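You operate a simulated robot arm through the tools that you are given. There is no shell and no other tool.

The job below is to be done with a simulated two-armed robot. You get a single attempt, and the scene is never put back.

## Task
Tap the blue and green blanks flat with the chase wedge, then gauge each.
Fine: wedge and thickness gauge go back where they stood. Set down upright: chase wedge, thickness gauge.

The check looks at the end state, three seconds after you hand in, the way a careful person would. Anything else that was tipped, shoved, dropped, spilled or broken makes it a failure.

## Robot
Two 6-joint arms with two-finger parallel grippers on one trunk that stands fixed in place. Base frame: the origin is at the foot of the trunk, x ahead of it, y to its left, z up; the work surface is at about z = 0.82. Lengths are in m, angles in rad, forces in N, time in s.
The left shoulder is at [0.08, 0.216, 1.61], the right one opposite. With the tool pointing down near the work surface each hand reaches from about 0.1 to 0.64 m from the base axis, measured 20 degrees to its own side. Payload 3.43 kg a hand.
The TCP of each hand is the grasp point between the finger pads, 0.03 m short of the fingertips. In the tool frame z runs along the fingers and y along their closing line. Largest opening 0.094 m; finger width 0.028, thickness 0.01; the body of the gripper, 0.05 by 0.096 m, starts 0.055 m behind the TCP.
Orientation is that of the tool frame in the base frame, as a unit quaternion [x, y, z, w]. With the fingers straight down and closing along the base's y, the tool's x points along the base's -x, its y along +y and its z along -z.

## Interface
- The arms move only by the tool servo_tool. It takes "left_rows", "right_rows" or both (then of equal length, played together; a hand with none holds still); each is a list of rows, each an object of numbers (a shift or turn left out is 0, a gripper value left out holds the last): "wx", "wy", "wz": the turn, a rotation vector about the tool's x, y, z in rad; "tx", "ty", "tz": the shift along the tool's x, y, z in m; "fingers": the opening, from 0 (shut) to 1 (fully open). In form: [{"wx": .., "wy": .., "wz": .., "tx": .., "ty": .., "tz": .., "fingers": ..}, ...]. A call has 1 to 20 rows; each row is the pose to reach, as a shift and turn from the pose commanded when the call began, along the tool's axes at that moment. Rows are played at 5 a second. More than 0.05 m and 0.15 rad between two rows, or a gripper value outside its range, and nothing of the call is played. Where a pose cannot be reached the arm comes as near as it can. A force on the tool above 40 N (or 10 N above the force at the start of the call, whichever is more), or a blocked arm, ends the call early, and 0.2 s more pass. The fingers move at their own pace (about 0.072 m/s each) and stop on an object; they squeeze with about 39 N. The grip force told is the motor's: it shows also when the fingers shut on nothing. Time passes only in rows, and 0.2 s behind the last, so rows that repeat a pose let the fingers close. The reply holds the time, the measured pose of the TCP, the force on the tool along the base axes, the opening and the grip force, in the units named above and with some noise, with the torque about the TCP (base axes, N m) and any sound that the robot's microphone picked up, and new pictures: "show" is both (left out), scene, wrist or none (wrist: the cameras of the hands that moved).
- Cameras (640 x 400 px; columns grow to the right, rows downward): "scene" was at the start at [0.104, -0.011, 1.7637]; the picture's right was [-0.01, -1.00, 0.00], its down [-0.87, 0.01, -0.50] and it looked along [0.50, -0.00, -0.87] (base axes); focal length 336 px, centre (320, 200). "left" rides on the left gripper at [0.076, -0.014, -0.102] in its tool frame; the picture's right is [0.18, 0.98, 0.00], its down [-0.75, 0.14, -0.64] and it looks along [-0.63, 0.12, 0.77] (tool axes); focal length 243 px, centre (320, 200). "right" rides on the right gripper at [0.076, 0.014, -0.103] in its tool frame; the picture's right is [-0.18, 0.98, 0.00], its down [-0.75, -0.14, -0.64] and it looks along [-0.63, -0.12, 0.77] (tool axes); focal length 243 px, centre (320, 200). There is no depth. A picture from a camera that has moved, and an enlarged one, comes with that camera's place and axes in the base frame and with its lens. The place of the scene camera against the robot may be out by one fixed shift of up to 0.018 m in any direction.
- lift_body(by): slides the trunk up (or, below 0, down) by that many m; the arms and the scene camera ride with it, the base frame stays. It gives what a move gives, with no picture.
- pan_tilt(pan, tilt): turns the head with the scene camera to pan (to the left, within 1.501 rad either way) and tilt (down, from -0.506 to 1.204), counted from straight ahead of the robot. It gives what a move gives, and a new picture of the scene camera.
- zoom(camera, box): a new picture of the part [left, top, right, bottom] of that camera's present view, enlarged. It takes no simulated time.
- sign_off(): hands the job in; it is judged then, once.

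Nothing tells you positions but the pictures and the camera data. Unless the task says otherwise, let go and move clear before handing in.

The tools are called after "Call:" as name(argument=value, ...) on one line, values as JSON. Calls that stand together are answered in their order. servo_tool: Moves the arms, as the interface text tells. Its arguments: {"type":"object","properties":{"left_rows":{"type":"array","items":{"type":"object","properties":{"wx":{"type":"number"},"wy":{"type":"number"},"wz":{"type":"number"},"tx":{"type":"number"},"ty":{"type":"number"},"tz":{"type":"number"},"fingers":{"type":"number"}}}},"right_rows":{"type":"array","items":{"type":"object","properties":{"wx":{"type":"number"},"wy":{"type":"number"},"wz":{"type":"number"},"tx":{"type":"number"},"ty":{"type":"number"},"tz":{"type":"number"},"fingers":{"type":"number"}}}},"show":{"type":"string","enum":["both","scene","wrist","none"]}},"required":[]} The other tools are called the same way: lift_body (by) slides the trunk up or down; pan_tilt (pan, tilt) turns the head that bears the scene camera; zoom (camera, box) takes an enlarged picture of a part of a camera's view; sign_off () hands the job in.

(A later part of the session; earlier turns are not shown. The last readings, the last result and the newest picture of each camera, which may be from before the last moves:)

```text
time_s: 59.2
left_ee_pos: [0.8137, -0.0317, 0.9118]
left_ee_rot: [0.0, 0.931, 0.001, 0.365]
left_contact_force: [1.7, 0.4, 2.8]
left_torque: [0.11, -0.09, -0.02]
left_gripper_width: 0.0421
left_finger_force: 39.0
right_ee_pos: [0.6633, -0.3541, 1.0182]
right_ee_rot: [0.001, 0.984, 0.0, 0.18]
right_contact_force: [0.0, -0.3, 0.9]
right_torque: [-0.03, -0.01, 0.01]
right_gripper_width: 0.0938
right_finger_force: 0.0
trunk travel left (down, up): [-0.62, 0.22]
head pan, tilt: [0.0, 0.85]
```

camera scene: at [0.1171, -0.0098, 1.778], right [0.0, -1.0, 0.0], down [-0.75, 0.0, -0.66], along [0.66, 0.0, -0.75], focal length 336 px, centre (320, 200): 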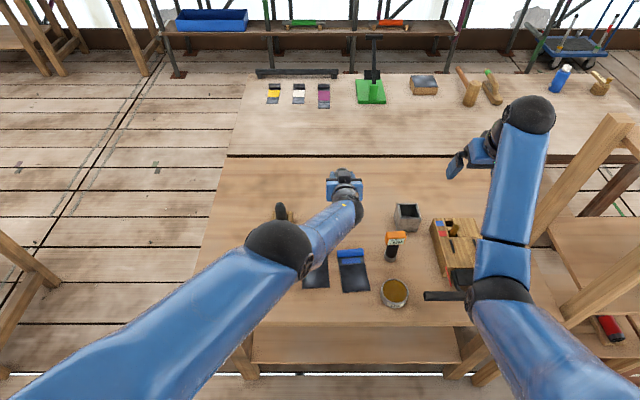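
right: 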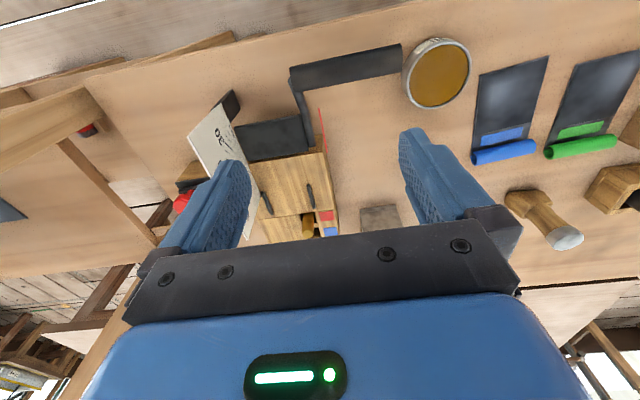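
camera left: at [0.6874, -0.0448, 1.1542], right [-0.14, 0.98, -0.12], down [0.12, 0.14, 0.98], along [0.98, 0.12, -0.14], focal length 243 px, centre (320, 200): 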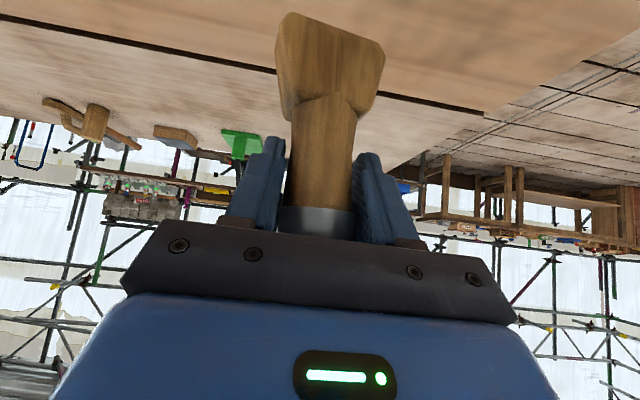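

The wedge is touching down. I'll open the fingers and lift away.

Call:
servo_tool(left_rows=[{"fingers": 0.55}, {"fingers": 0.7}, {"fingers": 1.0}, {"fingers": 1.0}, {"fingers": 1.0}], show="wrist")

Call:
lift_body(by=0.2)

Call:
zoom(camera="left", box=[160, 0, 480, 230])

```text
time_s: 60.4
left_ee_pos: [0.813, -0.0294, 0.9112]
left_ee_rot: [0.0, 0.932, 0.001, 0.363]
left_contact_force: [0.1, -0.1, 0.4]
left_torque: [0.03, 0.03, 0.02]
left_gripper_width: 0.0941
left_finger_force: 0.1
right_ee_pos: [0.6633, -0.3535, 1.0185]
right_ee_rot: [0.001, 0.984, 0.0, 0.179]
right_contact_force: [-0.5, 0.7, -0.9]
right_torque: [-0.02, 0.02, -0.01]
right_gripper_width: 0.094
right_finger_force: 0.0
trunk travel left (down, up): [-0.62, 0.22]
head pan, tilt: [0.0, 0.85]
camera left: at [0.6873, -0.0448, 0.9343], right [-0.14, 0.98, -0.12], down [0.12, 0.14, 0.98], along [0.98, 0.12, -0.13], focal length 243 px, centre (320, 200)
```

left: 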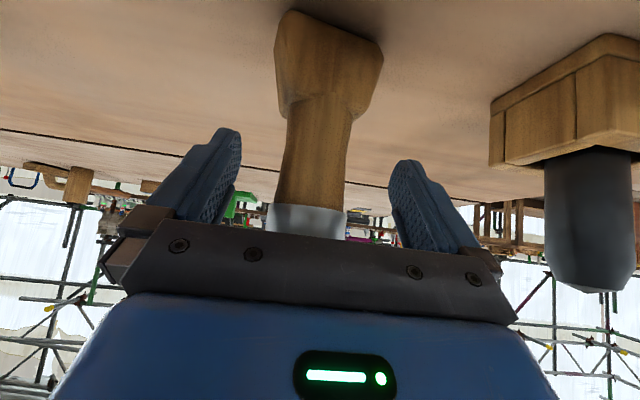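

```text
time_s: 62.6
left_ee_pos: [0.8127, -0.0305, 1.1106]
left_ee_rot: [0.0, 0.931, 0.0, 0.365]
left_contact_force: [0.3, -0.8, -0.2]
left_torque: [-0.01, 0.03, -0.04]
left_gripper_width: 0.0943
left_finger_force: 0.1
right_ee_pos: [0.6641, -0.3551, 1.2187]
right_ee_rot: [0.0, 0.984, 0.0, 0.179]
right_contact_force: [0.3, -0.2, 0.2]
right_torque: [-0.01, 0.02, 0.0]
right_gripper_width: 0.0943
right_finger_force: 0.1
trunk travel left (down, up): [-0.82, 0.02]
head pan, tilt: [0.0, 0.85]
```

```text
1.74 times, centred on (320, 115) of left
camera zoom: at [0.6874, -0.0448, 1.1341], right [-0.14, 0.98, -0.12], down [0.12, 0.14, 0.98], along [0.98, 0.12, -0.14], focal length 422 px, centre (320, 348)
```

zoom: 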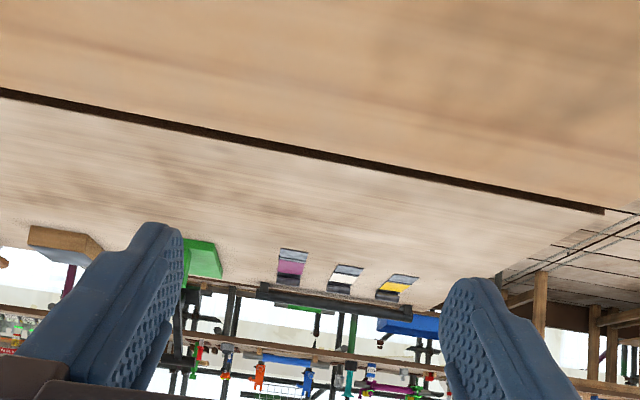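

The wedge stands again with the hand clear of it. I'll park the left arm high on its own side.

Call:
servo_tool(left_rows=[{"tx": -0.001, "ty": 0.033, "tz": -0.0128, "wy": 0.075}, {"tx": -0.002, "ty": 0.066, "tz": -0.0255, "wy": 0.15}, {"tx": -0.003, "ty": 0.099, "tz": -0.0383, "wy": 0.224}, {"tx": -0.004, "ty": 0.132, "tz": -0.051, "wy": 0.298}, {"tx": -0.005, "ty": 0.165, "tz": -0.0639, "wy": 0.373}, {"tx": -0.005, "ty": 0.198, "tz": -0.0766, "wy": 0.447}, {"tx": -0.006, "ty": 0.231, "tz": -0.0894, "wy": 0.522}, {"tx": -0.007, "ty": 0.264, "tz": -0.1022, "wy": 0.596}, {"tx": -0.008, "ty": 0.297, "tz": -0.115, "wy": 0.671}, {"tx": -0.009, "ty": 0.33, "tz": -0.1277, "wy": 0.745}, {"tx": -0.009, "ty": 0.33, "tz": -0.1277, "wy": 0.745}], show="scene")

Call:
zoom(camera="scene", box=[230, 180, 430, 310])

Call:
zoom(camera="right", box=[320, 0, 640, 200])

```text
time_s: 65.0
left_ee_pos: [0.7521, 0.3024, 1.2099]
left_ee_rot: [0.0, 1.0, 0.0, -0.001]
left_contact_force: [-0.2, 0.1, 0.1]
left_torque: [0.0, 0.02, 0.01]
left_gripper_width: 0.094
left_finger_force: 0.1
left hand out of reach, approached as far as the arm can: row 1, 2, 3, 4, 5, 6, 7, 8, 9, 10, 11
right_ee_pos: [0.6639, -0.3555, 1.2184]
right_ee_rot: [0.001, 0.984, -0.001, 0.179]
right_contact_force: [0.3, -0.3, -0.1]
right_torque: [0.0, -0.03, -0.02]
right_gripper_width: 0.0941
right_finger_force: 0.0
trunk travel left (down, up): [-0.82, 0.02]
head pan, tilt: [0.0, 0.85]
camera scene: at [0.1158, -0.0106, 1.7581], right [0.0, -1.0, 0.0], down [-0.75, 0.0, -0.66], along [0.66, 0.0, -0.75], focal length 336 px, centre (320, 200)
```

scene: 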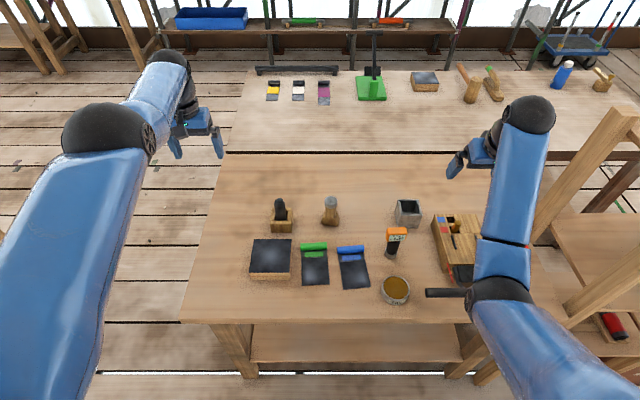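

```text
3.08 times, centred on (330, 245) of scene
camera zoom: at [0.1158, -0.0106, 1.7581], right [0.0, -1.0, 0.0], down [-0.75, 0.0, -0.66], along [0.66, 0.0, -0.75], focal length 1034 px, centre (289, 62)
```

zoom: 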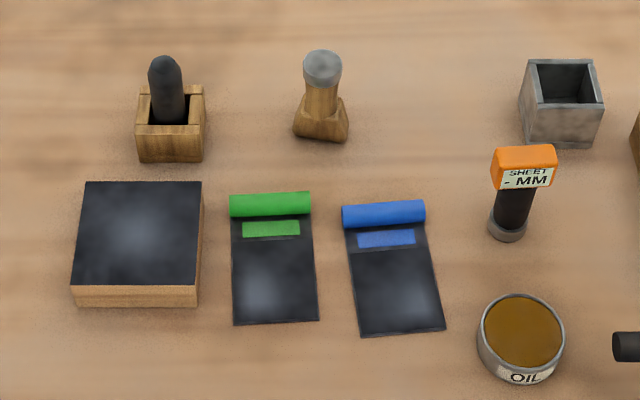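

```text
2.00 times, centred on (480, 100) of right
camera zoom: at [0.5561, -0.3392, 1.2887], right [0.17, 0.98, 0.07], down [0.48, -0.14, 0.87], along [0.86, -0.12, -0.49], focal length 485 px, centre (0, 400)
```

zoom: 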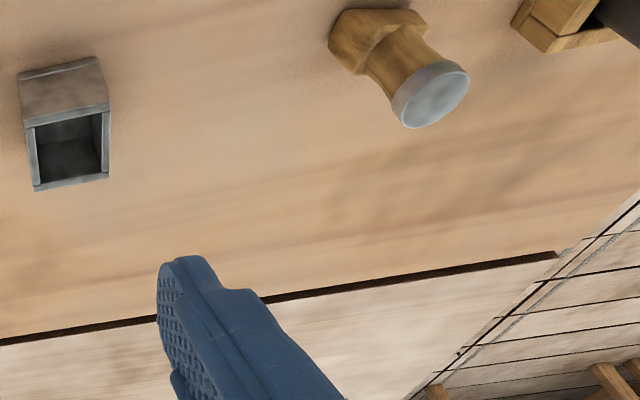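

The wedge stands upright in its place, only turned a little about its own axis; I'll correct that at the end. Now I'll take the right hand over the wedge at height with about 46 degrees of outward tilt.

Call:
servo_tool(right_rows=[{"tx": -0.015, "ty": 0.033, "tz": 0.0033, "wy": -0.044}, {"tx": -0.03, "ty": 0.065, "tz": 0.0066, "wy": -0.088}, {"tx": -0.045, "ty": 0.098, "tz": 0.01, "wy": -0.132}, {"tx": -0.06, "ty": 0.131, "tz": 0.0132, "wy": -0.176}, {"tx": -0.0752, "ty": 0.1635, "tz": 0.0165, "wy": -0.22}, {"tx": -0.09, "ty": 0.196, "tz": 0.02, "wy": -0.264}, {"tx": -0.105, "ty": 0.229, "tz": 0.023, "wy": -0.308}, {"tx": -0.12, "ty": 0.262, "tz": 0.0265, "wy": -0.352}, {"tx": -0.135, "ty": 0.294, "tz": 0.03, "wy": -0.396}, {"tx": -0.1505, "ty": 0.327, "tz": 0.0331, "wy": -0.44}, {"tx": -0.1505, "ty": 0.327, "tz": 0.0331, "wy": -0.44}])

```text
time_s: 67.4
left_ee_pos: [0.7524, 0.3027, 1.2084]
left_ee_rot: [-0.001, 1.0, 0.0, -0.001]
left_contact_force: [0.1, 0.1, -0.1]
left_torque: [-0.03, -0.01, -0.03]
left_gripper_width: 0.0939
left_finger_force: 0.1
right_ee_pos: [0.8163, -0.0275, 1.2408]
right_ee_rot: [0.001, 0.921, 0.0, 0.39]
right_contact_force: [-0.5, -0.1, -1.0]
right_torque: [0.02, 0.05, -0.01]
right_gripper_width: 0.0939
right_finger_force: 0.2
trunk travel left (down, up): [-0.82, 0.02]
head pan, tilt: [0.0, 0.85]
camera scene: at [0.116, -0.0104, 1.7581], right [0.0, -1.0, 0.0], down [-0.75, 0.0, -0.66], along [0.66, 0.0, -0.75], focal length 336 px, centre (320, 200)
camera right: at [0.6897, -0.0123, 1.2593], right [0.13, 0.98, 0.13], down [0.06, -0.14, 0.99], along [0.99, -0.12, -0.08], focal length 243 px, centre (320, 200)
```

scene: 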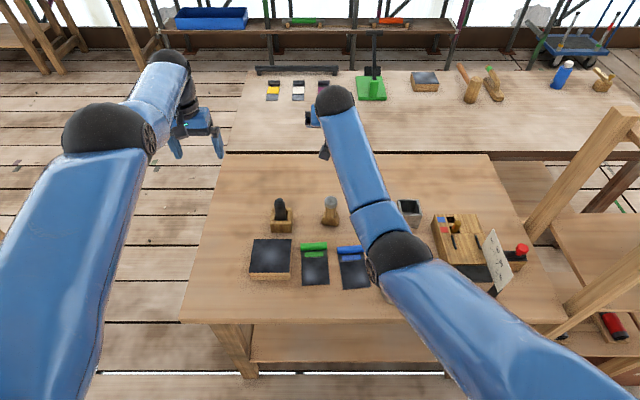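
right: 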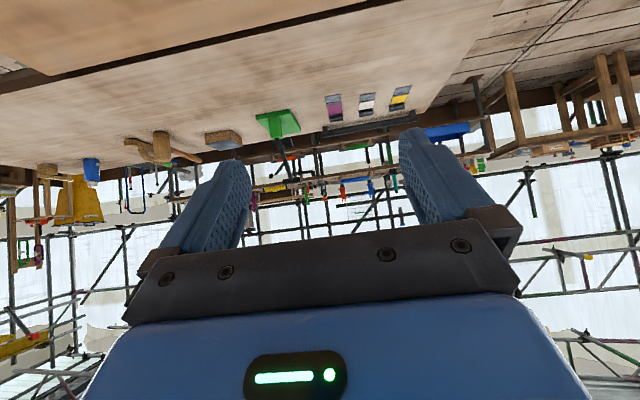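

The right arm reached this exactly and its elbow is well bent. I'll lower the trunk so the hand comes down to just above the wedge.

Call:
lift_body(by=-0.225)

Call:
zoom(camera="right", box=[160, 0, 480, 230])

Call:
zoom(camera="scene", box=[180, 60, 500, 330])

```text
time_s: 69.8
left_ee_pos: [0.7522, 0.3013, 0.9838]
left_ee_rot: [0.0, 1.0, 0.0, 0.0]
left_contact_force: [0.6, 0.2, 0.1]
left_torque: [0.03, 0.0, -0.02]
left_gripper_width: 0.0938
left_finger_force: 0.1
right_ee_pos: [0.8164, -0.0292, 1.0174]
right_ee_rot: [0.002, 0.92, -0.001, 0.391]
right_contact_force: [-0.7, 0.0, -0.1]
right_torque: [0.02, 0.0, -0.02]
right_gripper_width: 0.0938
right_finger_force: 0.1
trunk travel left (down, up): [-0.595, 0.245]
head pan, tilt: [0.0, 0.85]
```

```text
1.74 times, centred on (320, 115) of right
camera zoom: at [0.6894, -0.0125, 1.0345], right [0.13, 0.98, 0.13], down [0.06, -0.14, 0.99], along [0.99, -0.12, -0.08], focal length 422 px, centre (320, 348)
```

zoom: 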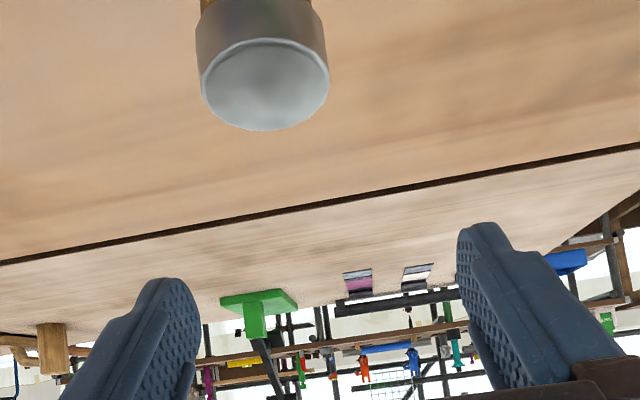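

```text
1.48 times, centred on (340, 195) of scene
camera zoom: at [0.1157, -0.0103, 1.5331], right [0.0, -1.0, 0.0], down [-0.75, 0.0, -0.66], along [0.66, 0.0, -0.75], focal length 498 px, centre (290, 207)
```

zoom: 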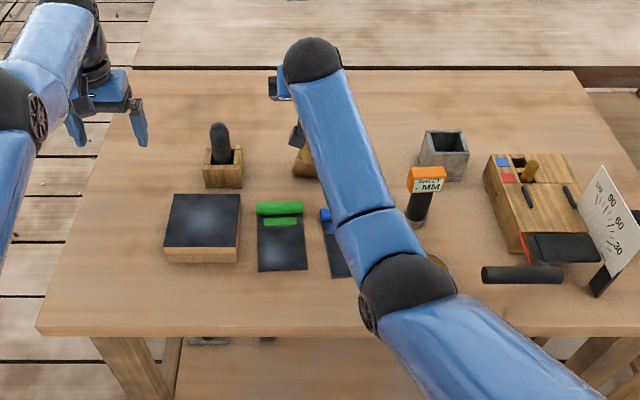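

The cap appears at about (0.82, -0.033) in the right camera. I'll come down part way and recheck the alignment.

Call:
servo_tool(right_rows=[{"tx": -0.0018, "ty": -0.004, "tz": 0.0019}, {"tx": 0.016, "ty": -0.004, "tz": 0.019}, {"tx": 0.035, "ty": -0.004, "tz": 0.0365}, {"tx": 0.0536, "ty": -0.004, "tz": 0.0553}, {"tx": 0.0536, "ty": -0.004, "tz": 0.0553}], show="wrist")

Call:
zoom(camera="right", box=[160, 0, 480, 230])

```text
time_s: 71.0
left_ee_pos: [0.7523, 0.3011, 0.9842]
left_ee_rot: [0.0, 1.0, 0.001, 0.0]
left_contact_force: [0.3, -0.6, 0.7]
left_torque: [-0.01, 0.02, -0.01]
left_gripper_width: 0.0938
left_finger_force: 0.1
right_ee_pos: [0.8185, -0.0326, 0.9396]
right_ee_rot: [0.0, 0.92, 0.0, 0.391]
right_contact_force: [0.2, 0.5, 0.0]
right_torque: [-0.02, 0.01, -0.02]
right_gripper_width: 0.0941
right_finger_force: 0.0
trunk travel left (down, up): [-0.595, 0.245]
head pan, tilt: [0.0, 0.85]
camera right: at [0.6919, -0.0162, 0.9569], right [0.13, 0.98, 0.13], down [0.06, -0.14, 0.99], along [0.99, -0.12, -0.08], focal length 243 px, centre (320, 200)
```

right: 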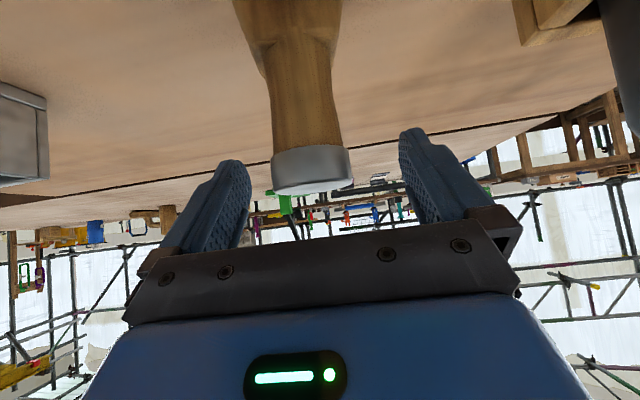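

```text
1.74 times, centred on (320, 115) of right
camera zoom: at [0.6919, -0.0162, 0.9569], right [0.13, 0.98, 0.13], down [0.06, -0.14, 0.99], along [0.99, -0.12, -0.08], focal length 422 px, centre (320, 348)
```

zoom: 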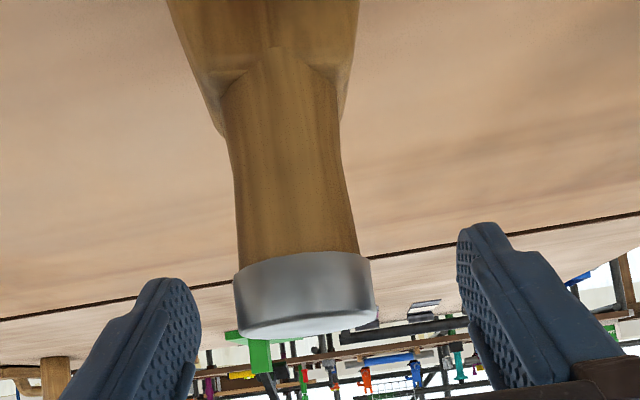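

The cap is about 4.5 mm to the right-hand side of the grip centre. I'll correct that, go down the last 3 cm and close.

Call:
servo_tool(right_rows=[{"tx": 0.0, "ty": -0.0045, "tz": 0.002}, {"tx": 0.0096, "ty": -0.0045, "tz": 0.011}, {"tx": 0.0192, "ty": -0.0045, "tz": 0.0213}, {"tx": 0.0192, "ty": -0.0045, "tz": 0.0213, "fingers": 0.55}, {"tx": 0.0192, "ty": -0.0045, "tz": 0.0213, "fingers": 0.55}], show="wrist")

Call:
zoom(camera="right", box=[160, 0, 480, 230])

```text
time_s: 72.2
left_ee_pos: [0.7521, 0.3027, 0.9848]
left_ee_rot: [0.0, 1.0, 0.001, -0.001]
left_contact_force: [-0.6, -0.5, 0.4]
left_torque: [0.0, -0.03, 0.0]
left_gripper_width: 0.0944
left_finger_force: 0.0
right_ee_pos: [0.8193, -0.0366, 0.9109]
right_ee_rot: [0.001, 0.921, 0.0, 0.39]
right_contact_force: [-0.1, 0.2, -0.2]
right_torque: [0.01, 0.0, 0.01]
right_gripper_width: 0.0518
right_finger_force: 0.1
trunk travel left (down, up): [-0.595, 0.245]
head pan, tilt: [0.0, 0.85]
camera right: at [0.6939, -0.0211, 0.9285], right [0.13, 0.98, 0.13], down [0.06, -0.14, 0.99], along [0.99, -0.12, -0.08], focal length 243 px, centre (320, 200)
```

right: 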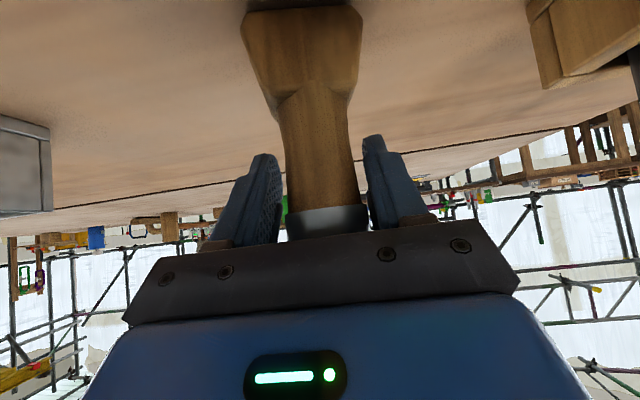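

```text
1.74 times, centred on (320, 115) of right
camera zoom: at [0.6939, -0.0211, 0.9285], right [0.13, 0.98, 0.13], down [0.06, -0.14, 0.99], along [0.99, -0.12, -0.08], focal length 422 px, centre (320, 348)
```

zoom: 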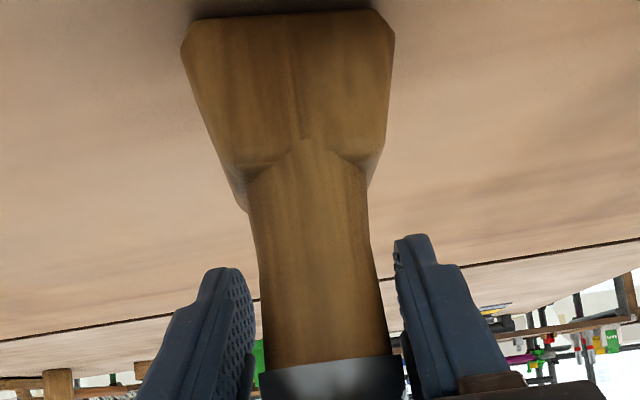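

The cap is centred, so I'll close the grip and check.

Call:
servo_tool(right_rows=[{"fingers": 0.48}, {"fingers": 0.4}, {"fingers": 0.2}, {"fingers": 0.2}, {"fingers": 0.2}], show="wrist")

Call:
zoom(camera="right", box=[160, 0, 480, 230])

```text
time_s: 73.4
left_ee_pos: [0.7527, 0.3015, 0.984]
left_ee_rot: [0.0, 1.0, 0.001, -0.001]
left_contact_force: [0.7, -0.7, 0.0]
left_torque: [-0.03, 0.02, 0.01]
left_gripper_width: 0.0939
left_finger_force: 0.1
right_ee_pos: [0.8213, -0.0367, 0.9114]
right_ee_rot: [0.001, 0.921, -0.001, 0.39]
right_contact_force: [0.5, 1.2, 0.1]
right_torque: [0.0, -0.02, -0.01]
right_gripper_width: 0.0429
right_finger_force: 39.3
trunk travel left (down, up): [-0.595, 0.245]
head pan, tilt: [0.0, 0.85]
camera right: at [0.6939, -0.021, 0.9285], right [0.13, 0.98, 0.13], down [0.06, -0.14, 0.99], along [0.99, -0.12, -0.08], focal length 243 px, centre (320, 200)
```

right: 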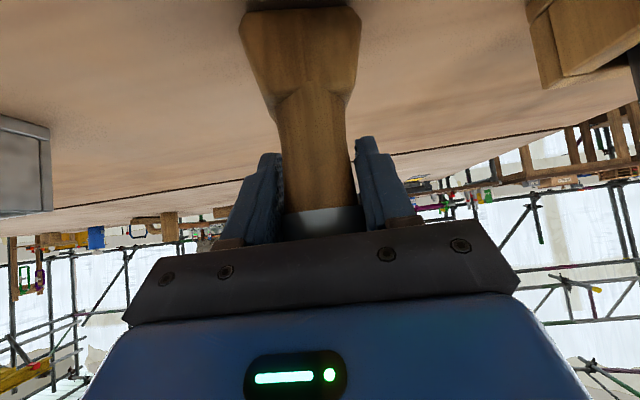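

```text
1.74 times, centred on (320, 115) of right
camera zoom: at [0.6939, -0.021, 0.9285], right [0.13, 0.98, 0.13], down [0.06, -0.14, 0.99], along [0.99, -0.12, -0.08], focal length 422 px, centre (320, 348)
```

zoom: 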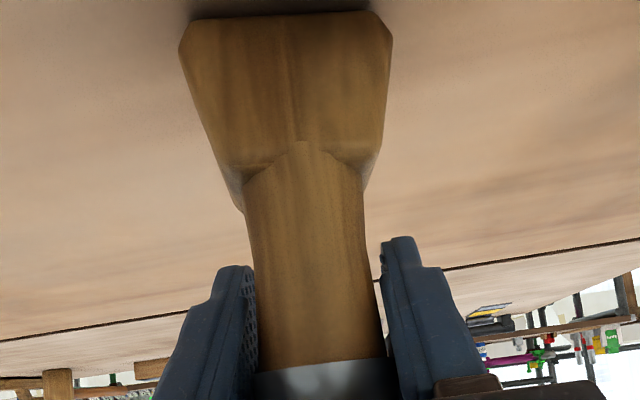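

The wedge is gripped again by the right hand, and I've noted the pose. I'll lift it with the trunk and take it over the blue blank.

Call:
lift_body(by=0.235)

Call:
servo_tool(right_rows=[{"tx": 0.0139, "tz": -0.0144, "ty": -0.005}, {"tx": 0.0278, "tz": -0.0288, "ty": -0.012}, {"tx": 0.0417, "tz": -0.0432, "ty": -0.02}, {"tx": 0.0556, "tz": -0.0576, "ty": -0.03}, {"tx": 0.0694, "tz": -0.072, "ty": -0.04}, {"tx": 0.0833, "tz": -0.0864, "ty": -0.05}, {"tx": 0.0972, "tz": -0.1008, "ty": -0.06}, {"tx": 0.1111, "tz": -0.1152, "ty": -0.07}, {"tx": 0.1111, "tz": -0.1152, "ty": -0.07}])

```text
time_s: 75.8
left_ee_pos: [0.7516, 0.3013, 1.2177]
left_ee_rot: [0.0, 1.0, 0.001, -0.001]
left_contact_force: [0.4, 0.4, 0.8]
left_torque: [-0.01, -0.02, -0.01]
left_gripper_width: 0.0942
left_finger_force: 0.1
right_ee_pos: [0.8205, -0.0364, 1.1454]
right_ee_rot: [0.001, 0.921, 0.0, 0.39]
right_contact_force: [-0.2, -1.1, -0.7]
right_torque: [0.0, 0.01, 0.02]
right_gripper_width: 0.0427
right_finger_force: 38.8
trunk travel left (down, up): [-0.83, 0.01]
head pan, tilt: [0.0, 0.85]
```

```text
time_s: 77.8
left_ee_pos: [0.7516, 0.3014, 1.2193]
left_ee_rot: [0.0, 1.0, 0.001, -0.001]
left_contact_force: [-0.8, -0.4, 0.3]
left_torque: [-0.01, -0.03, 0.02]
left_gripper_width: 0.0942
left_finger_force: 0.0
right_ee_pos: [0.6615, -0.1072, 1.147]
right_ee_rot: [0.002, 0.921, -0.001, 0.389]
right_contact_force: [0.2, -0.2, -1.2]
right_torque: [0.0, 0.02, 0.0]
right_gripper_width: 0.0426
right_finger_force: 38.3
trunk travel left (down, up): [-0.83, 0.01]
head pan, tilt: [0.0, 0.85]
camera scene: at [0.116, -0.0104, 1.7681], right [0.0, -1.0, 0.0], down [-0.75, 0.0, -0.66], along [0.66, 0.0, -0.75], focal length 336 px, centre (320, 200)
camera right: at [0.5336, -0.0909, 1.1643], right [0.13, 0.98, 0.13], down [0.06, -0.14, 0.99], along [0.99, -0.12, -0.08], focal length 243 px, centre (320, 200)
```

scene: 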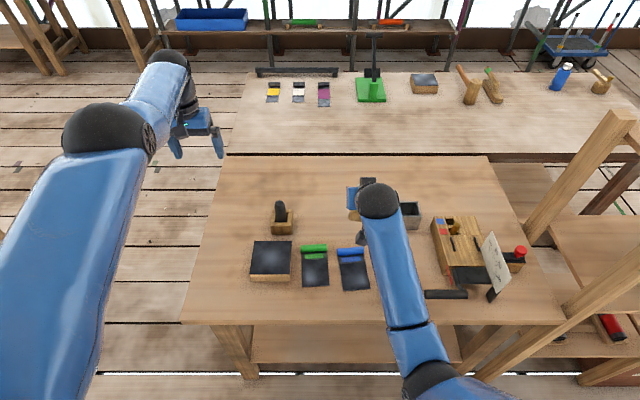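
right: 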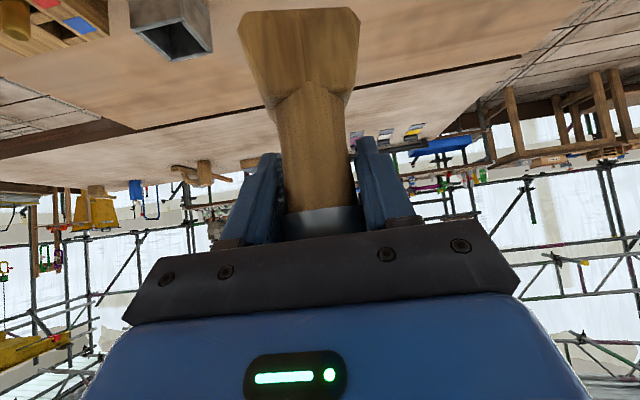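

All of that was in reach. Before tapping I'll zoom in on the blanks for a "before" view.

Call:
zoom(camera="scene", box=[295, 235, 375, 295])

Call:
pan_tilt(pan=0.0, tilt=1.0)

Call:
zoom(camera="scene", box=[295, 180, 385, 250])

```text
6.67 times, centred on (335, 265) of scene
camera zoom: at [0.116, -0.0104, 1.7681], right [0.0, -1.0, 0.0], down [-0.75, 0.0, -0.66], along [0.66, 0.0, -0.75], focal length 2241 px, centre (220, -233)
```

zoom: 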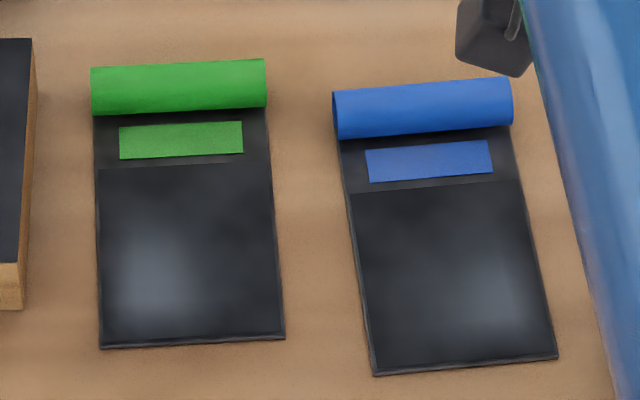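

```text
time_s: 78.5
left_ee_pos: [0.7533, 0.3009, 1.2194]
left_ee_rot: [0.0, 1.0, 0.001, -0.001]
left_contact_force: [-0.9, -0.1, 0.0]
left_torque: [-0.02, -0.03, 0.02]
left_gripper_width: 0.0939
left_finger_force: 0.1
right_ee_pos: [0.6612, -0.1077, 1.1473]
right_ee_rot: [0.0, 0.921, 0.0, 0.39]
right_contact_force: [-0.2, -0.1, -1.5]
right_torque: [-0.02, 0.0, -0.01]
right_gripper_width: 0.0428
right_finger_force: 39.0
trunk travel left (down, up): [-0.83, 0.01]
head pan, tilt: [0.0, 1.0]
camera scene: at [0.1077, -0.0104, 1.757], right [0.0, -1.0, 0.0], down [-0.84, 0.0, -0.54], along [0.54, 0.0, -0.84], focal length 336 px, centre (320, 200)
```

scene: 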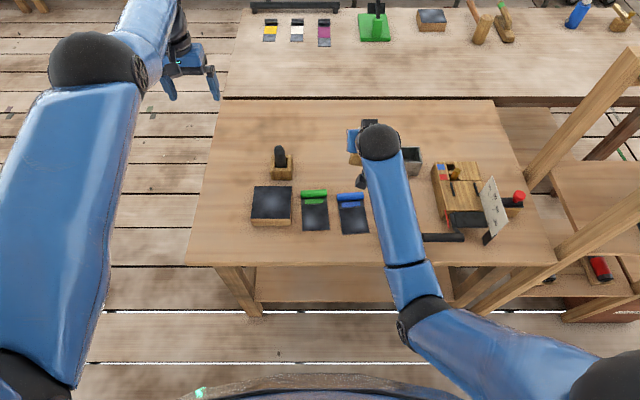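

```text
5.71 times, centred on (340, 215) of scene
camera zoom: at [0.1077, -0.0104, 1.757], right [0.0, -1.0, 0.0], down [-0.84, 0.0, -0.54], along [0.54, 0.0, -0.84], focal length 1920 px, centre (206, 114)
```

zoom: 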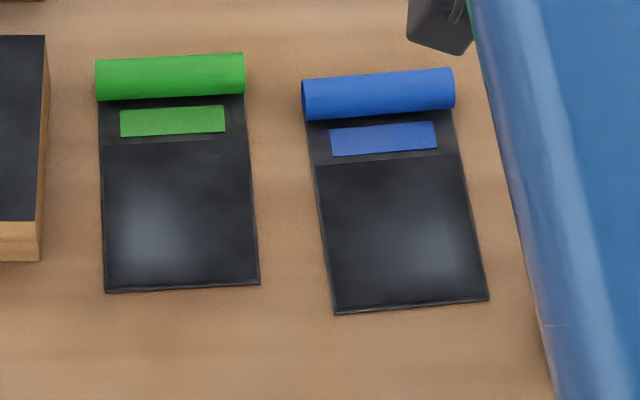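

The pale patch sits toward the right on blue and toward the left on green. I'll aim the wedge between the plate centre and that patch on blue, stopping a few centimetres above it for a look.

Call:
servo_tool(right_rows=[{"tx": 0.0185, "ty": -0.003, "tz": -0.019}, {"tx": 0.037, "ty": -0.0063, "tz": -0.0382}, {"tx": 0.0594, "ty": -0.0063, "tz": -0.0165}, {"tx": 0.0818, "ty": -0.0063, "tz": 0.0052}, {"tx": 0.1042, "ty": -0.0063, "tz": 0.027}, {"tx": 0.1266, "ty": -0.0063, "tz": 0.0487}, {"tx": 0.149, "ty": -0.0063, "tz": 0.0704}, {"tx": 0.1713, "ty": -0.0063, "tz": 0.092}, {"tx": 0.1713, "ty": -0.0063, "tz": 0.092}])

Call:
zoom(camera="right", box=[160, 0, 480, 230])

Call:
zoom(camera="scene", box=[280, 160, 420, 250])

```text
time_s: 80.5
left_ee_pos: [0.7518, 0.3016, 1.2189]
left_ee_rot: [0.0, 1.0, 0.001, 0.0]
left_contact_force: [-0.8, -1.0, -0.7]
left_torque: [-0.01, 0.03, -0.01]
left_gripper_width: 0.0941
left_finger_force: 0.1
right_ee_pos: [0.6059, -0.1121, 0.9602]
right_ee_rot: [0.001, 0.921, -0.001, 0.39]
right_contact_force: [0.0, -1.2, -0.9]
right_torque: [0.01, -0.02, 0.03]
right_gripper_width: 0.0427
right_finger_force: 38.9
trunk travel left (down, up): [-0.83, 0.01]
head pan, tilt: [0.0, 1.0]
camera scene: at [0.1071, -0.0105, 1.757], right [0.0, -1.0, 0.0], down [-0.84, 0.0, -0.54], along [0.54, 0.0, -0.84], focal length 336 px, centre (320, 200)
camera right: at [0.4805, -0.0968, 0.9773], right [0.13, 0.98, 0.13], down [0.06, -0.14, 0.99], along [0.99, -0.12, -0.08], focal length 243 px, centre (320, 200)
```

scene: 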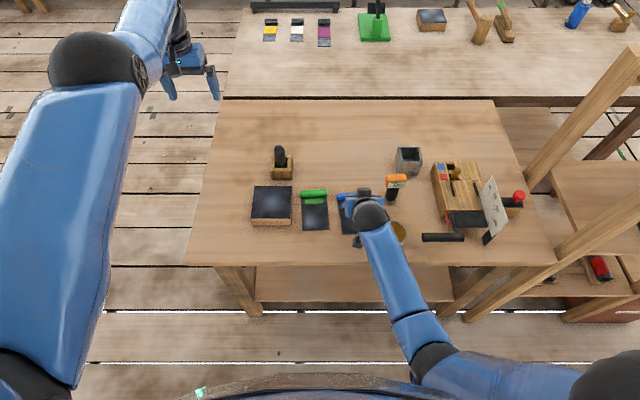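
right: 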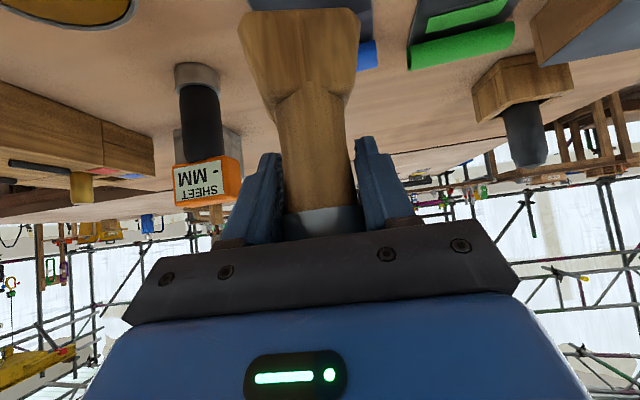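

```text
1.74 times, centred on (320, 115) of right
camera zoom: at [0.4805, -0.0968, 0.9773], right [0.13, 0.98, 0.13], down [0.06, -0.14, 0.99], along [0.99, -0.12, -0.08], focal length 422 px, centre (320, 348)
```

zoom: 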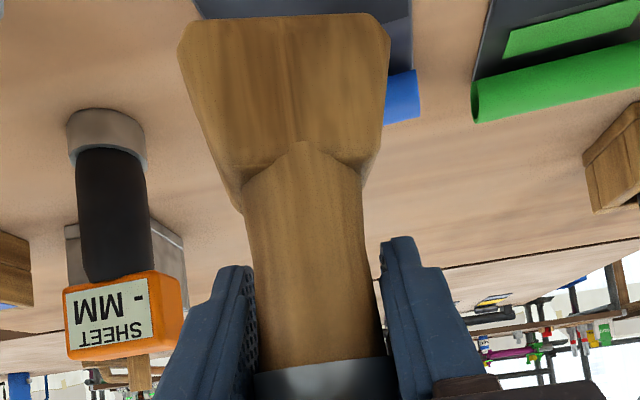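

```text
4.44 times, centred on (350, 205) of scene
camera zoom: at [0.1071, -0.0105, 1.757], right [0.0, -1.0, 0.0], down [-0.84, 0.0, -0.54], along [0.54, 0.0, -0.84], focal length 1494 px, centre (187, 178)
```

zoom: 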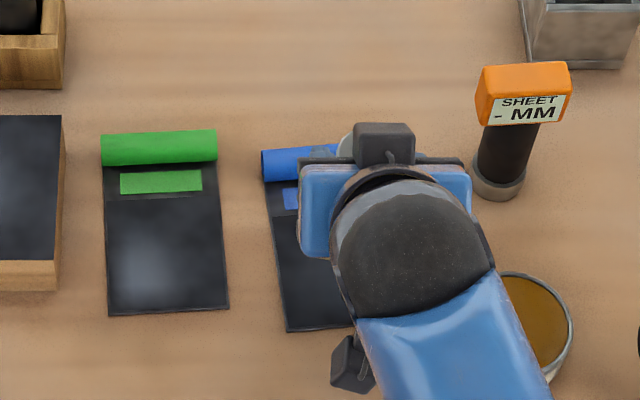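

The wedge is over the blue plate and clear of the gauge and the oil. Now I'll come down for a first gentle tap and watch the force and any sound.

Call:
servo_tool(right_rows=[{"tx": 0.0151, "tz": 0.0146}, {"tx": 0.0302, "tz": 0.0292}, {"tx": 0.0323, "tz": 0.0313}, {"tx": 0.0345, "tz": 0.0334}, {"tx": 0.0366, "tz": 0.0355}], show="wrist")

```text
time_s: 81.7
left_ee_pos: [0.7479, 0.3021, 1.2216]
left_ee_rot: [-0.001, 1.0, 0.0, 0.002]
left_contact_force: [-0.8, 0.7, -0.1]
left_torque: [-0.04, -0.03, -0.01]
left_gripper_width: 0.094
left_finger_force: 0.0
right_ee_pos: [0.6068, -0.113, 0.9141]
right_ee_rot: [0.001, 0.918, 0.001, 0.396]
right_contact_force: [-2.5, -3.5, 30.0]
right_torque: [-0.36, 0.63, 0.11]
right_gripper_width: 0.0428
right_finger_force: 39.0
trunk travel left (down, up): [-0.83, 0.01]
head pan, tilt: [0.0, 1.0]
camera right: at [0.4807, -0.0967, 0.9305], right [0.13, 0.98, 0.14], down [0.05, -0.14, 0.99], along [0.99, -0.12, -0.07], focal length 243 px, centre (320, 200)
```

right: 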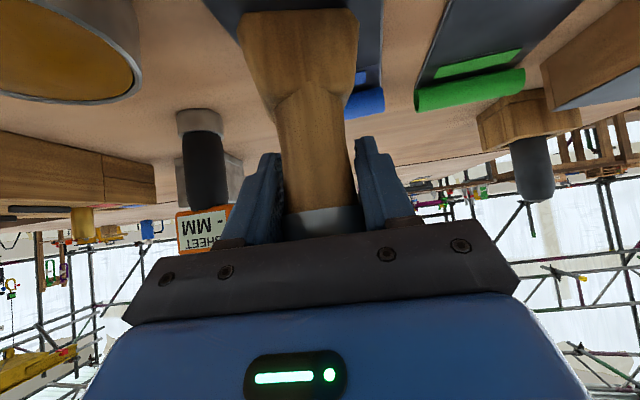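

It made contact at about 30 N with no sound reported. I'll lift off and look at the blue blank for any change.

Call:
servo_tool(right_rows=[{"tx": -0.0144, "tz": -0.0139}, {"tx": -0.036, "tz": -0.0348}, {"tx": -0.057, "tz": -0.056}, {"tx": -0.0787, "tz": -0.077}, {"tx": -0.0787, "tz": -0.077}], show="both")

Call:
zoom(camera="scene", box=[295, 180, 385, 250])

Call:
zoom(camera="right", box=[160, 0, 480, 120])

```text
time_s: 82.9
left_ee_pos: [0.7532, 0.3009, 1.219]
left_ee_rot: [0.0, 1.0, 0.001, -0.001]
left_contact_force: [0.1, 0.8, 0.4]
left_torque: [0.04, 0.01, 0.0]
left_gripper_width: 0.0941
left_finger_force: 0.0
right_ee_pos: [0.6082, -0.1145, 1.0185]
right_ee_rot: [0.001, 0.921, -0.001, 0.39]
right_contact_force: [0.5, -0.1, -0.9]
right_torque: [-0.01, -0.01, -0.01]
right_gripper_width: 0.0425
right_finger_force: 38.7
trunk travel left (down, up): [-0.83, 0.01]
head pan, tilt: [0.0, 1.0]
camera scene: at [0.1085, -0.0104, 1.7569], right [0.0, -1.0, 0.0], down [-0.84, 0.0, -0.54], along [0.54, 0.0, -0.84], focal length 336 px, centre (320, 200)
camera right: at [0.4808, -0.0979, 1.0357], right [0.13, 0.98, 0.13], down [0.06, -0.14, 0.99], along [0.99, -0.12, -0.08], focal length 243 px, centre (320, 200)
```

scene: 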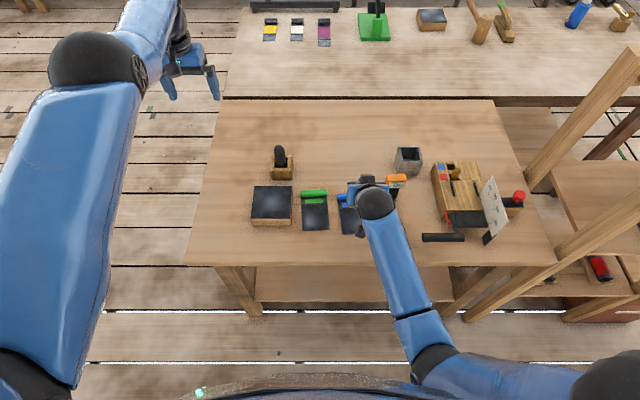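
right: 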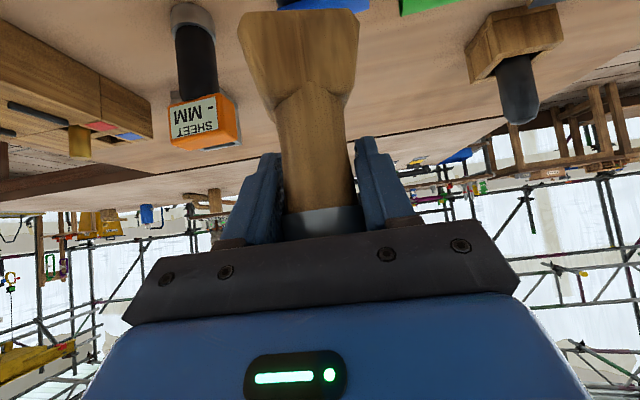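

```text
5.71 times, centred on (340, 215) of scene
camera zoom: at [0.1085, -0.0104, 1.7569], right [0.0, -1.0, 0.0], down [-0.84, 0.0, -0.54], along [0.54, 0.0, -0.84], focal length 1920 px, centre (206, 114)
```

zoom: 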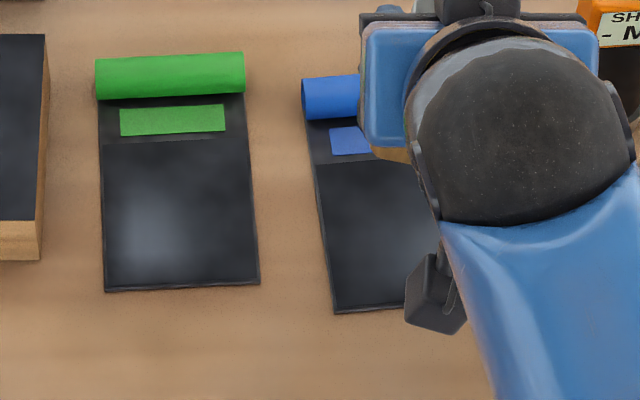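

```text
2.00 times, centred on (320, 60) of right
camera zoom: at [0.4808, -0.0979, 1.0357], right [0.13, 0.98, 0.13], down [0.06, -0.14, 0.99], along [0.99, -0.12, -0.08], focal length 485 px, centre (320, 480)
```

zoom: 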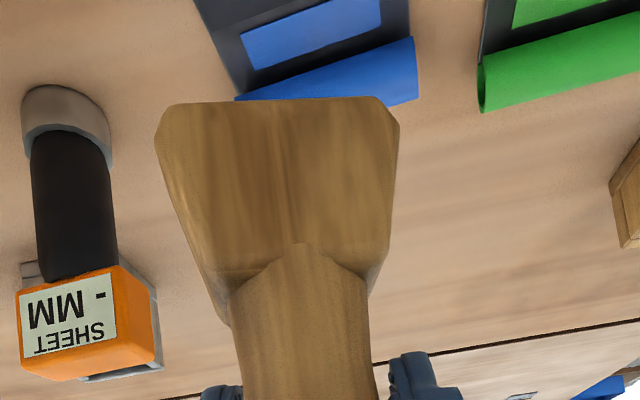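

The plate was already flat and shows no change, so what isn't flat must be the curled coloured edge. I'll move over the blue curl at about (0.695, -0.097) and tap that.

Call:
servo_tool(right_rows=[{"tx": -0.02, "ty": 0.006, "tz": 0.021}, {"tx": -0.04, "ty": 0.012, "tz": 0.042}, {"tx": -0.0606, "ty": 0.018, "tz": 0.0625}, {"tx": -0.04, "ty": 0.018, "tz": 0.0825}, {"tx": -0.0222, "ty": 0.018, "tz": 0.0997}, {"tx": -0.0222, "ty": 0.018, "tz": 0.0997}])

Call:
zoom(camera="right", box=[160, 0, 480, 120])

Call:
zoom(camera="scene", box=[295, 180, 385, 250])

```text
time_s: 84.3
left_ee_pos: [0.7536, 0.3009, 1.2184]
left_ee_rot: [-0.001, 1.0, 0.0, -0.002]
left_contact_force: [-0.8, 0.3, -0.3]
left_torque: [-0.01, 0.0, -0.02]
left_gripper_width: 0.094
left_finger_force: 0.0
right_ee_pos: [0.6956, -0.0951, 0.9646]
right_ee_rot: [0.001, 0.921, -0.001, 0.389]
right_contact_force: [-0.3, 0.8, -1.4]
right_torque: [0.0, -0.03, -0.01]
right_gripper_width: 0.0423
right_finger_force: 38.8
trunk travel left (down, up): [-0.83, 0.01]
head pan, tilt: [0.0, 1.0]
camera scene: at [0.1082, -0.0101, 1.7569], right [0.0, -1.0, 0.0], down [-0.84, 0.0, -0.54], along [0.54, 0.0, -0.84], focal length 336 px, centre (320, 200)
camera right: at [0.5683, -0.0791, 0.9815], right [0.13, 0.98, 0.13], down [0.06, -0.14, 0.99], along [0.99, -0.12, -0.08], focal length 243 px, centre (320, 200)
```

scene: 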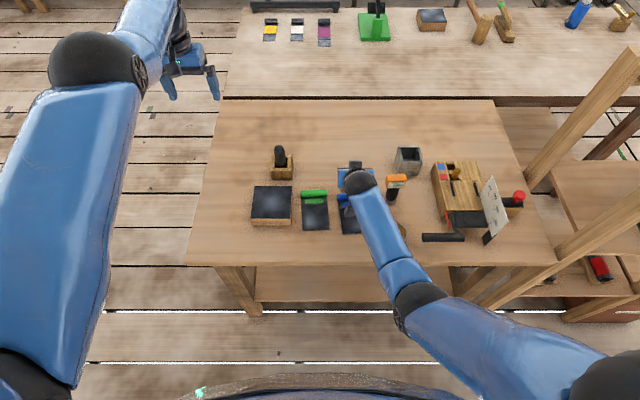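
right: 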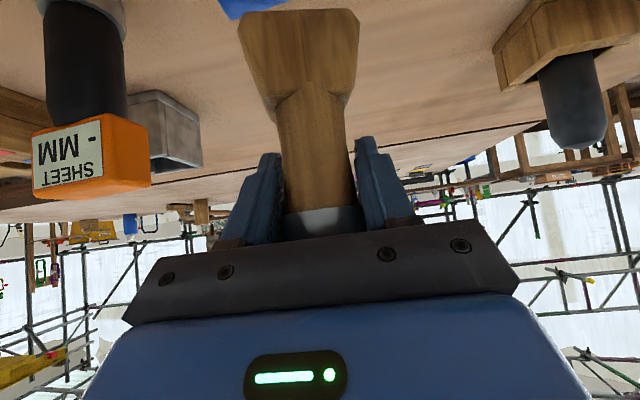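

```text
2.00 times, centred on (320, 60) of right
camera zoom: at [0.5683, -0.0791, 0.9815], right [0.13, 0.98, 0.13], down [0.06, -0.14, 0.99], along [0.99, -0.12, -0.08], focal length 485 px, centre (320, 480)
```

zoom: 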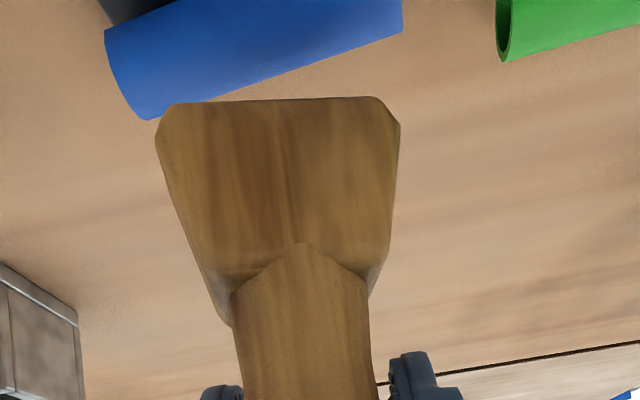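

```text
5.71 times, centred on (340, 215) of scene
camera zoom: at [0.1082, -0.0101, 1.7569], right [0.0, -1.0, 0.0], down [-0.84, 0.0, -0.54], along [0.54, 0.0, -0.84], focal length 1920 px, centre (206, 114)
```

zoom: 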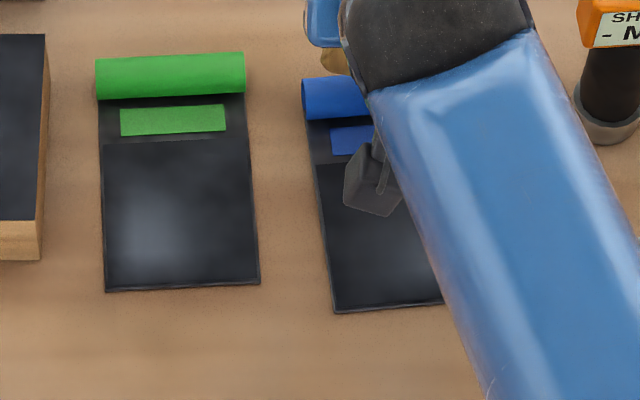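

The wedge is lined up over the curl. I'll come down in small steps until it presses, watching the force.

Call:
servo_tool(right_rows=[{"tx": 0.004, "tz": 0.01}, {"tx": 0.012, "tz": 0.0172}, {"tx": 0.0142, "tz": 0.0193}, {"tx": 0.0163, "tz": 0.0214}, {"tx": 0.0185, "tz": 0.0235}, {"tx": 0.0206, "tz": 0.0256}])

Call:
zoom(camera="right", box=[160, 0, 480, 120])

```text
time_s: 85.7
left_ee_pos: [0.7514, 0.3014, 1.22]
left_ee_rot: [0.0, 1.0, 0.001, 0.001]
left_contact_force: [0.8, -0.6, 0.6]
left_torque: [0.0, 0.02, -0.02]
left_gripper_width: 0.0938
left_finger_force: 0.1
right_ee_pos: [0.6986, -0.0951, 0.9366]
right_ee_rot: [0.0, 0.919, 0.0, 0.394]
right_contact_force: [-0.6, -1.2, 14.4]
right_torque: [-0.28, 0.23, -0.01]
right_gripper_width: 0.0426
right_finger_force: 39.3
trunk travel left (down, up): [-0.83, 0.01]
head pan, tilt: [0.0, 1.0]
camera scene: at [0.1043, -0.0103, 1.7574], right [0.0, -1.0, 0.0], down [-0.84, 0.0, -0.54], along [0.54, 0.0, -0.84], focal length 336 px, centre (320, 200)
camera right: at [0.5718, -0.0789, 0.9533], right [0.13, 0.98, 0.13], down [0.05, -0.14, 0.99], along [0.99, -0.12, -0.07], focal length 243 px, centre (320, 200)
```

scene: 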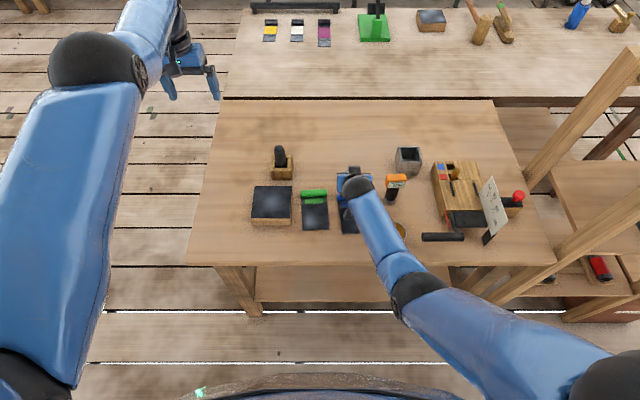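
right: 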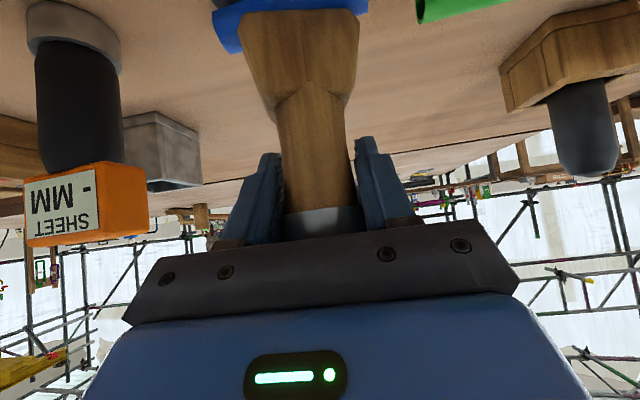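

```text
2.00 times, centred on (320, 60) of right
camera zoom: at [0.5718, -0.0789, 0.9533], right [0.13, 0.98, 0.13], down [0.05, -0.14, 0.99], along [0.99, -0.12, -0.07], focal length 485 px, centre (320, 480)
```

zoom: 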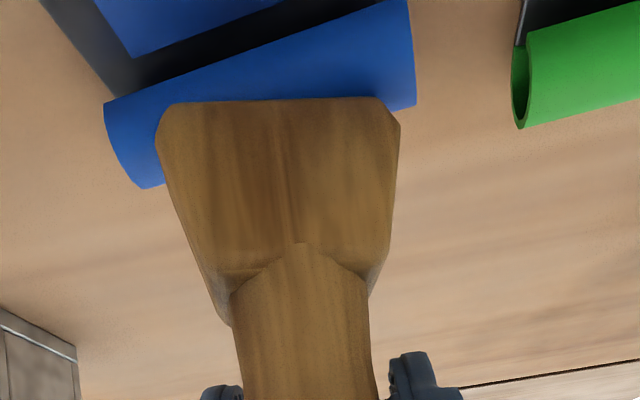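

The curl holds at 14 N. I'll press a bit further, up to the 40 N stop, and see whether it gives.

Call:
servo_tool(right_rows=[{"tx": 0.0022, "tz": 0.0021}, {"tx": 0.0043, "tz": 0.0042}, {"tx": 0.0058, "tz": 0.0056}], show="wrist")

Call:
zoom(camera="right", box=[160, 0, 480, 120])

```text
time_s: 86.5
left_ee_pos: [0.7485, 0.3014, 1.2216]
left_ee_rot: [0.0, 1.0, 0.001, 0.002]
left_contact_force: [-0.3, -0.3, -0.5]
left_torque: [-0.03, -0.03, -0.03]
left_gripper_width: 0.0938
left_finger_force: 0.0
right_ee_pos: [0.6986, -0.0952, 0.9309]
right_ee_rot: [0.001, 0.919, 0.001, 0.395]
right_contact_force: [2.3, -5.0, 30.9]
right_torque: [-0.32, -0.07, 0.13]
right_gripper_width: 0.043
right_finger_force: 39.2
trunk travel left (down, up): [-0.83, 0.01]
head pan, tilt: [0.0, 1.0]
camera right: at [0.5715, -0.0785, 0.9474], right [0.13, 0.98, 0.14], down [0.05, -0.14, 0.99], along [0.99, -0.12, -0.07], focal length 243 px, centre (320, 200)
```

right: 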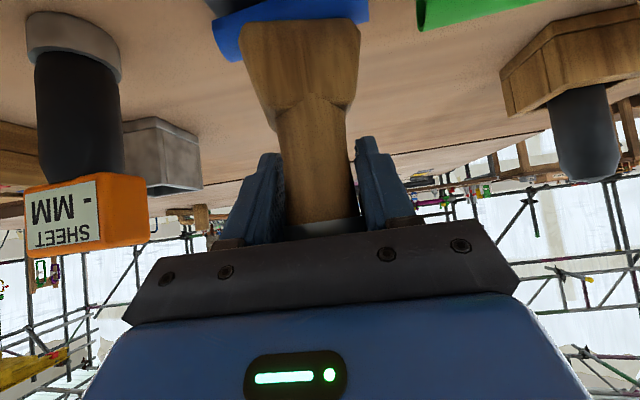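

```text
2.00 times, centred on (320, 60) of right
camera zoom: at [0.5715, -0.0785, 0.9474], right [0.13, 0.98, 0.14], down [0.05, -0.14, 0.99], along [0.99, -0.12, -0.07], focal length 485 px, centre (320, 480)
```

zoom: 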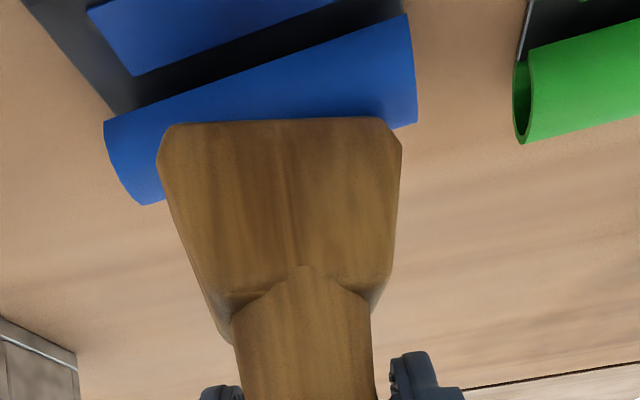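

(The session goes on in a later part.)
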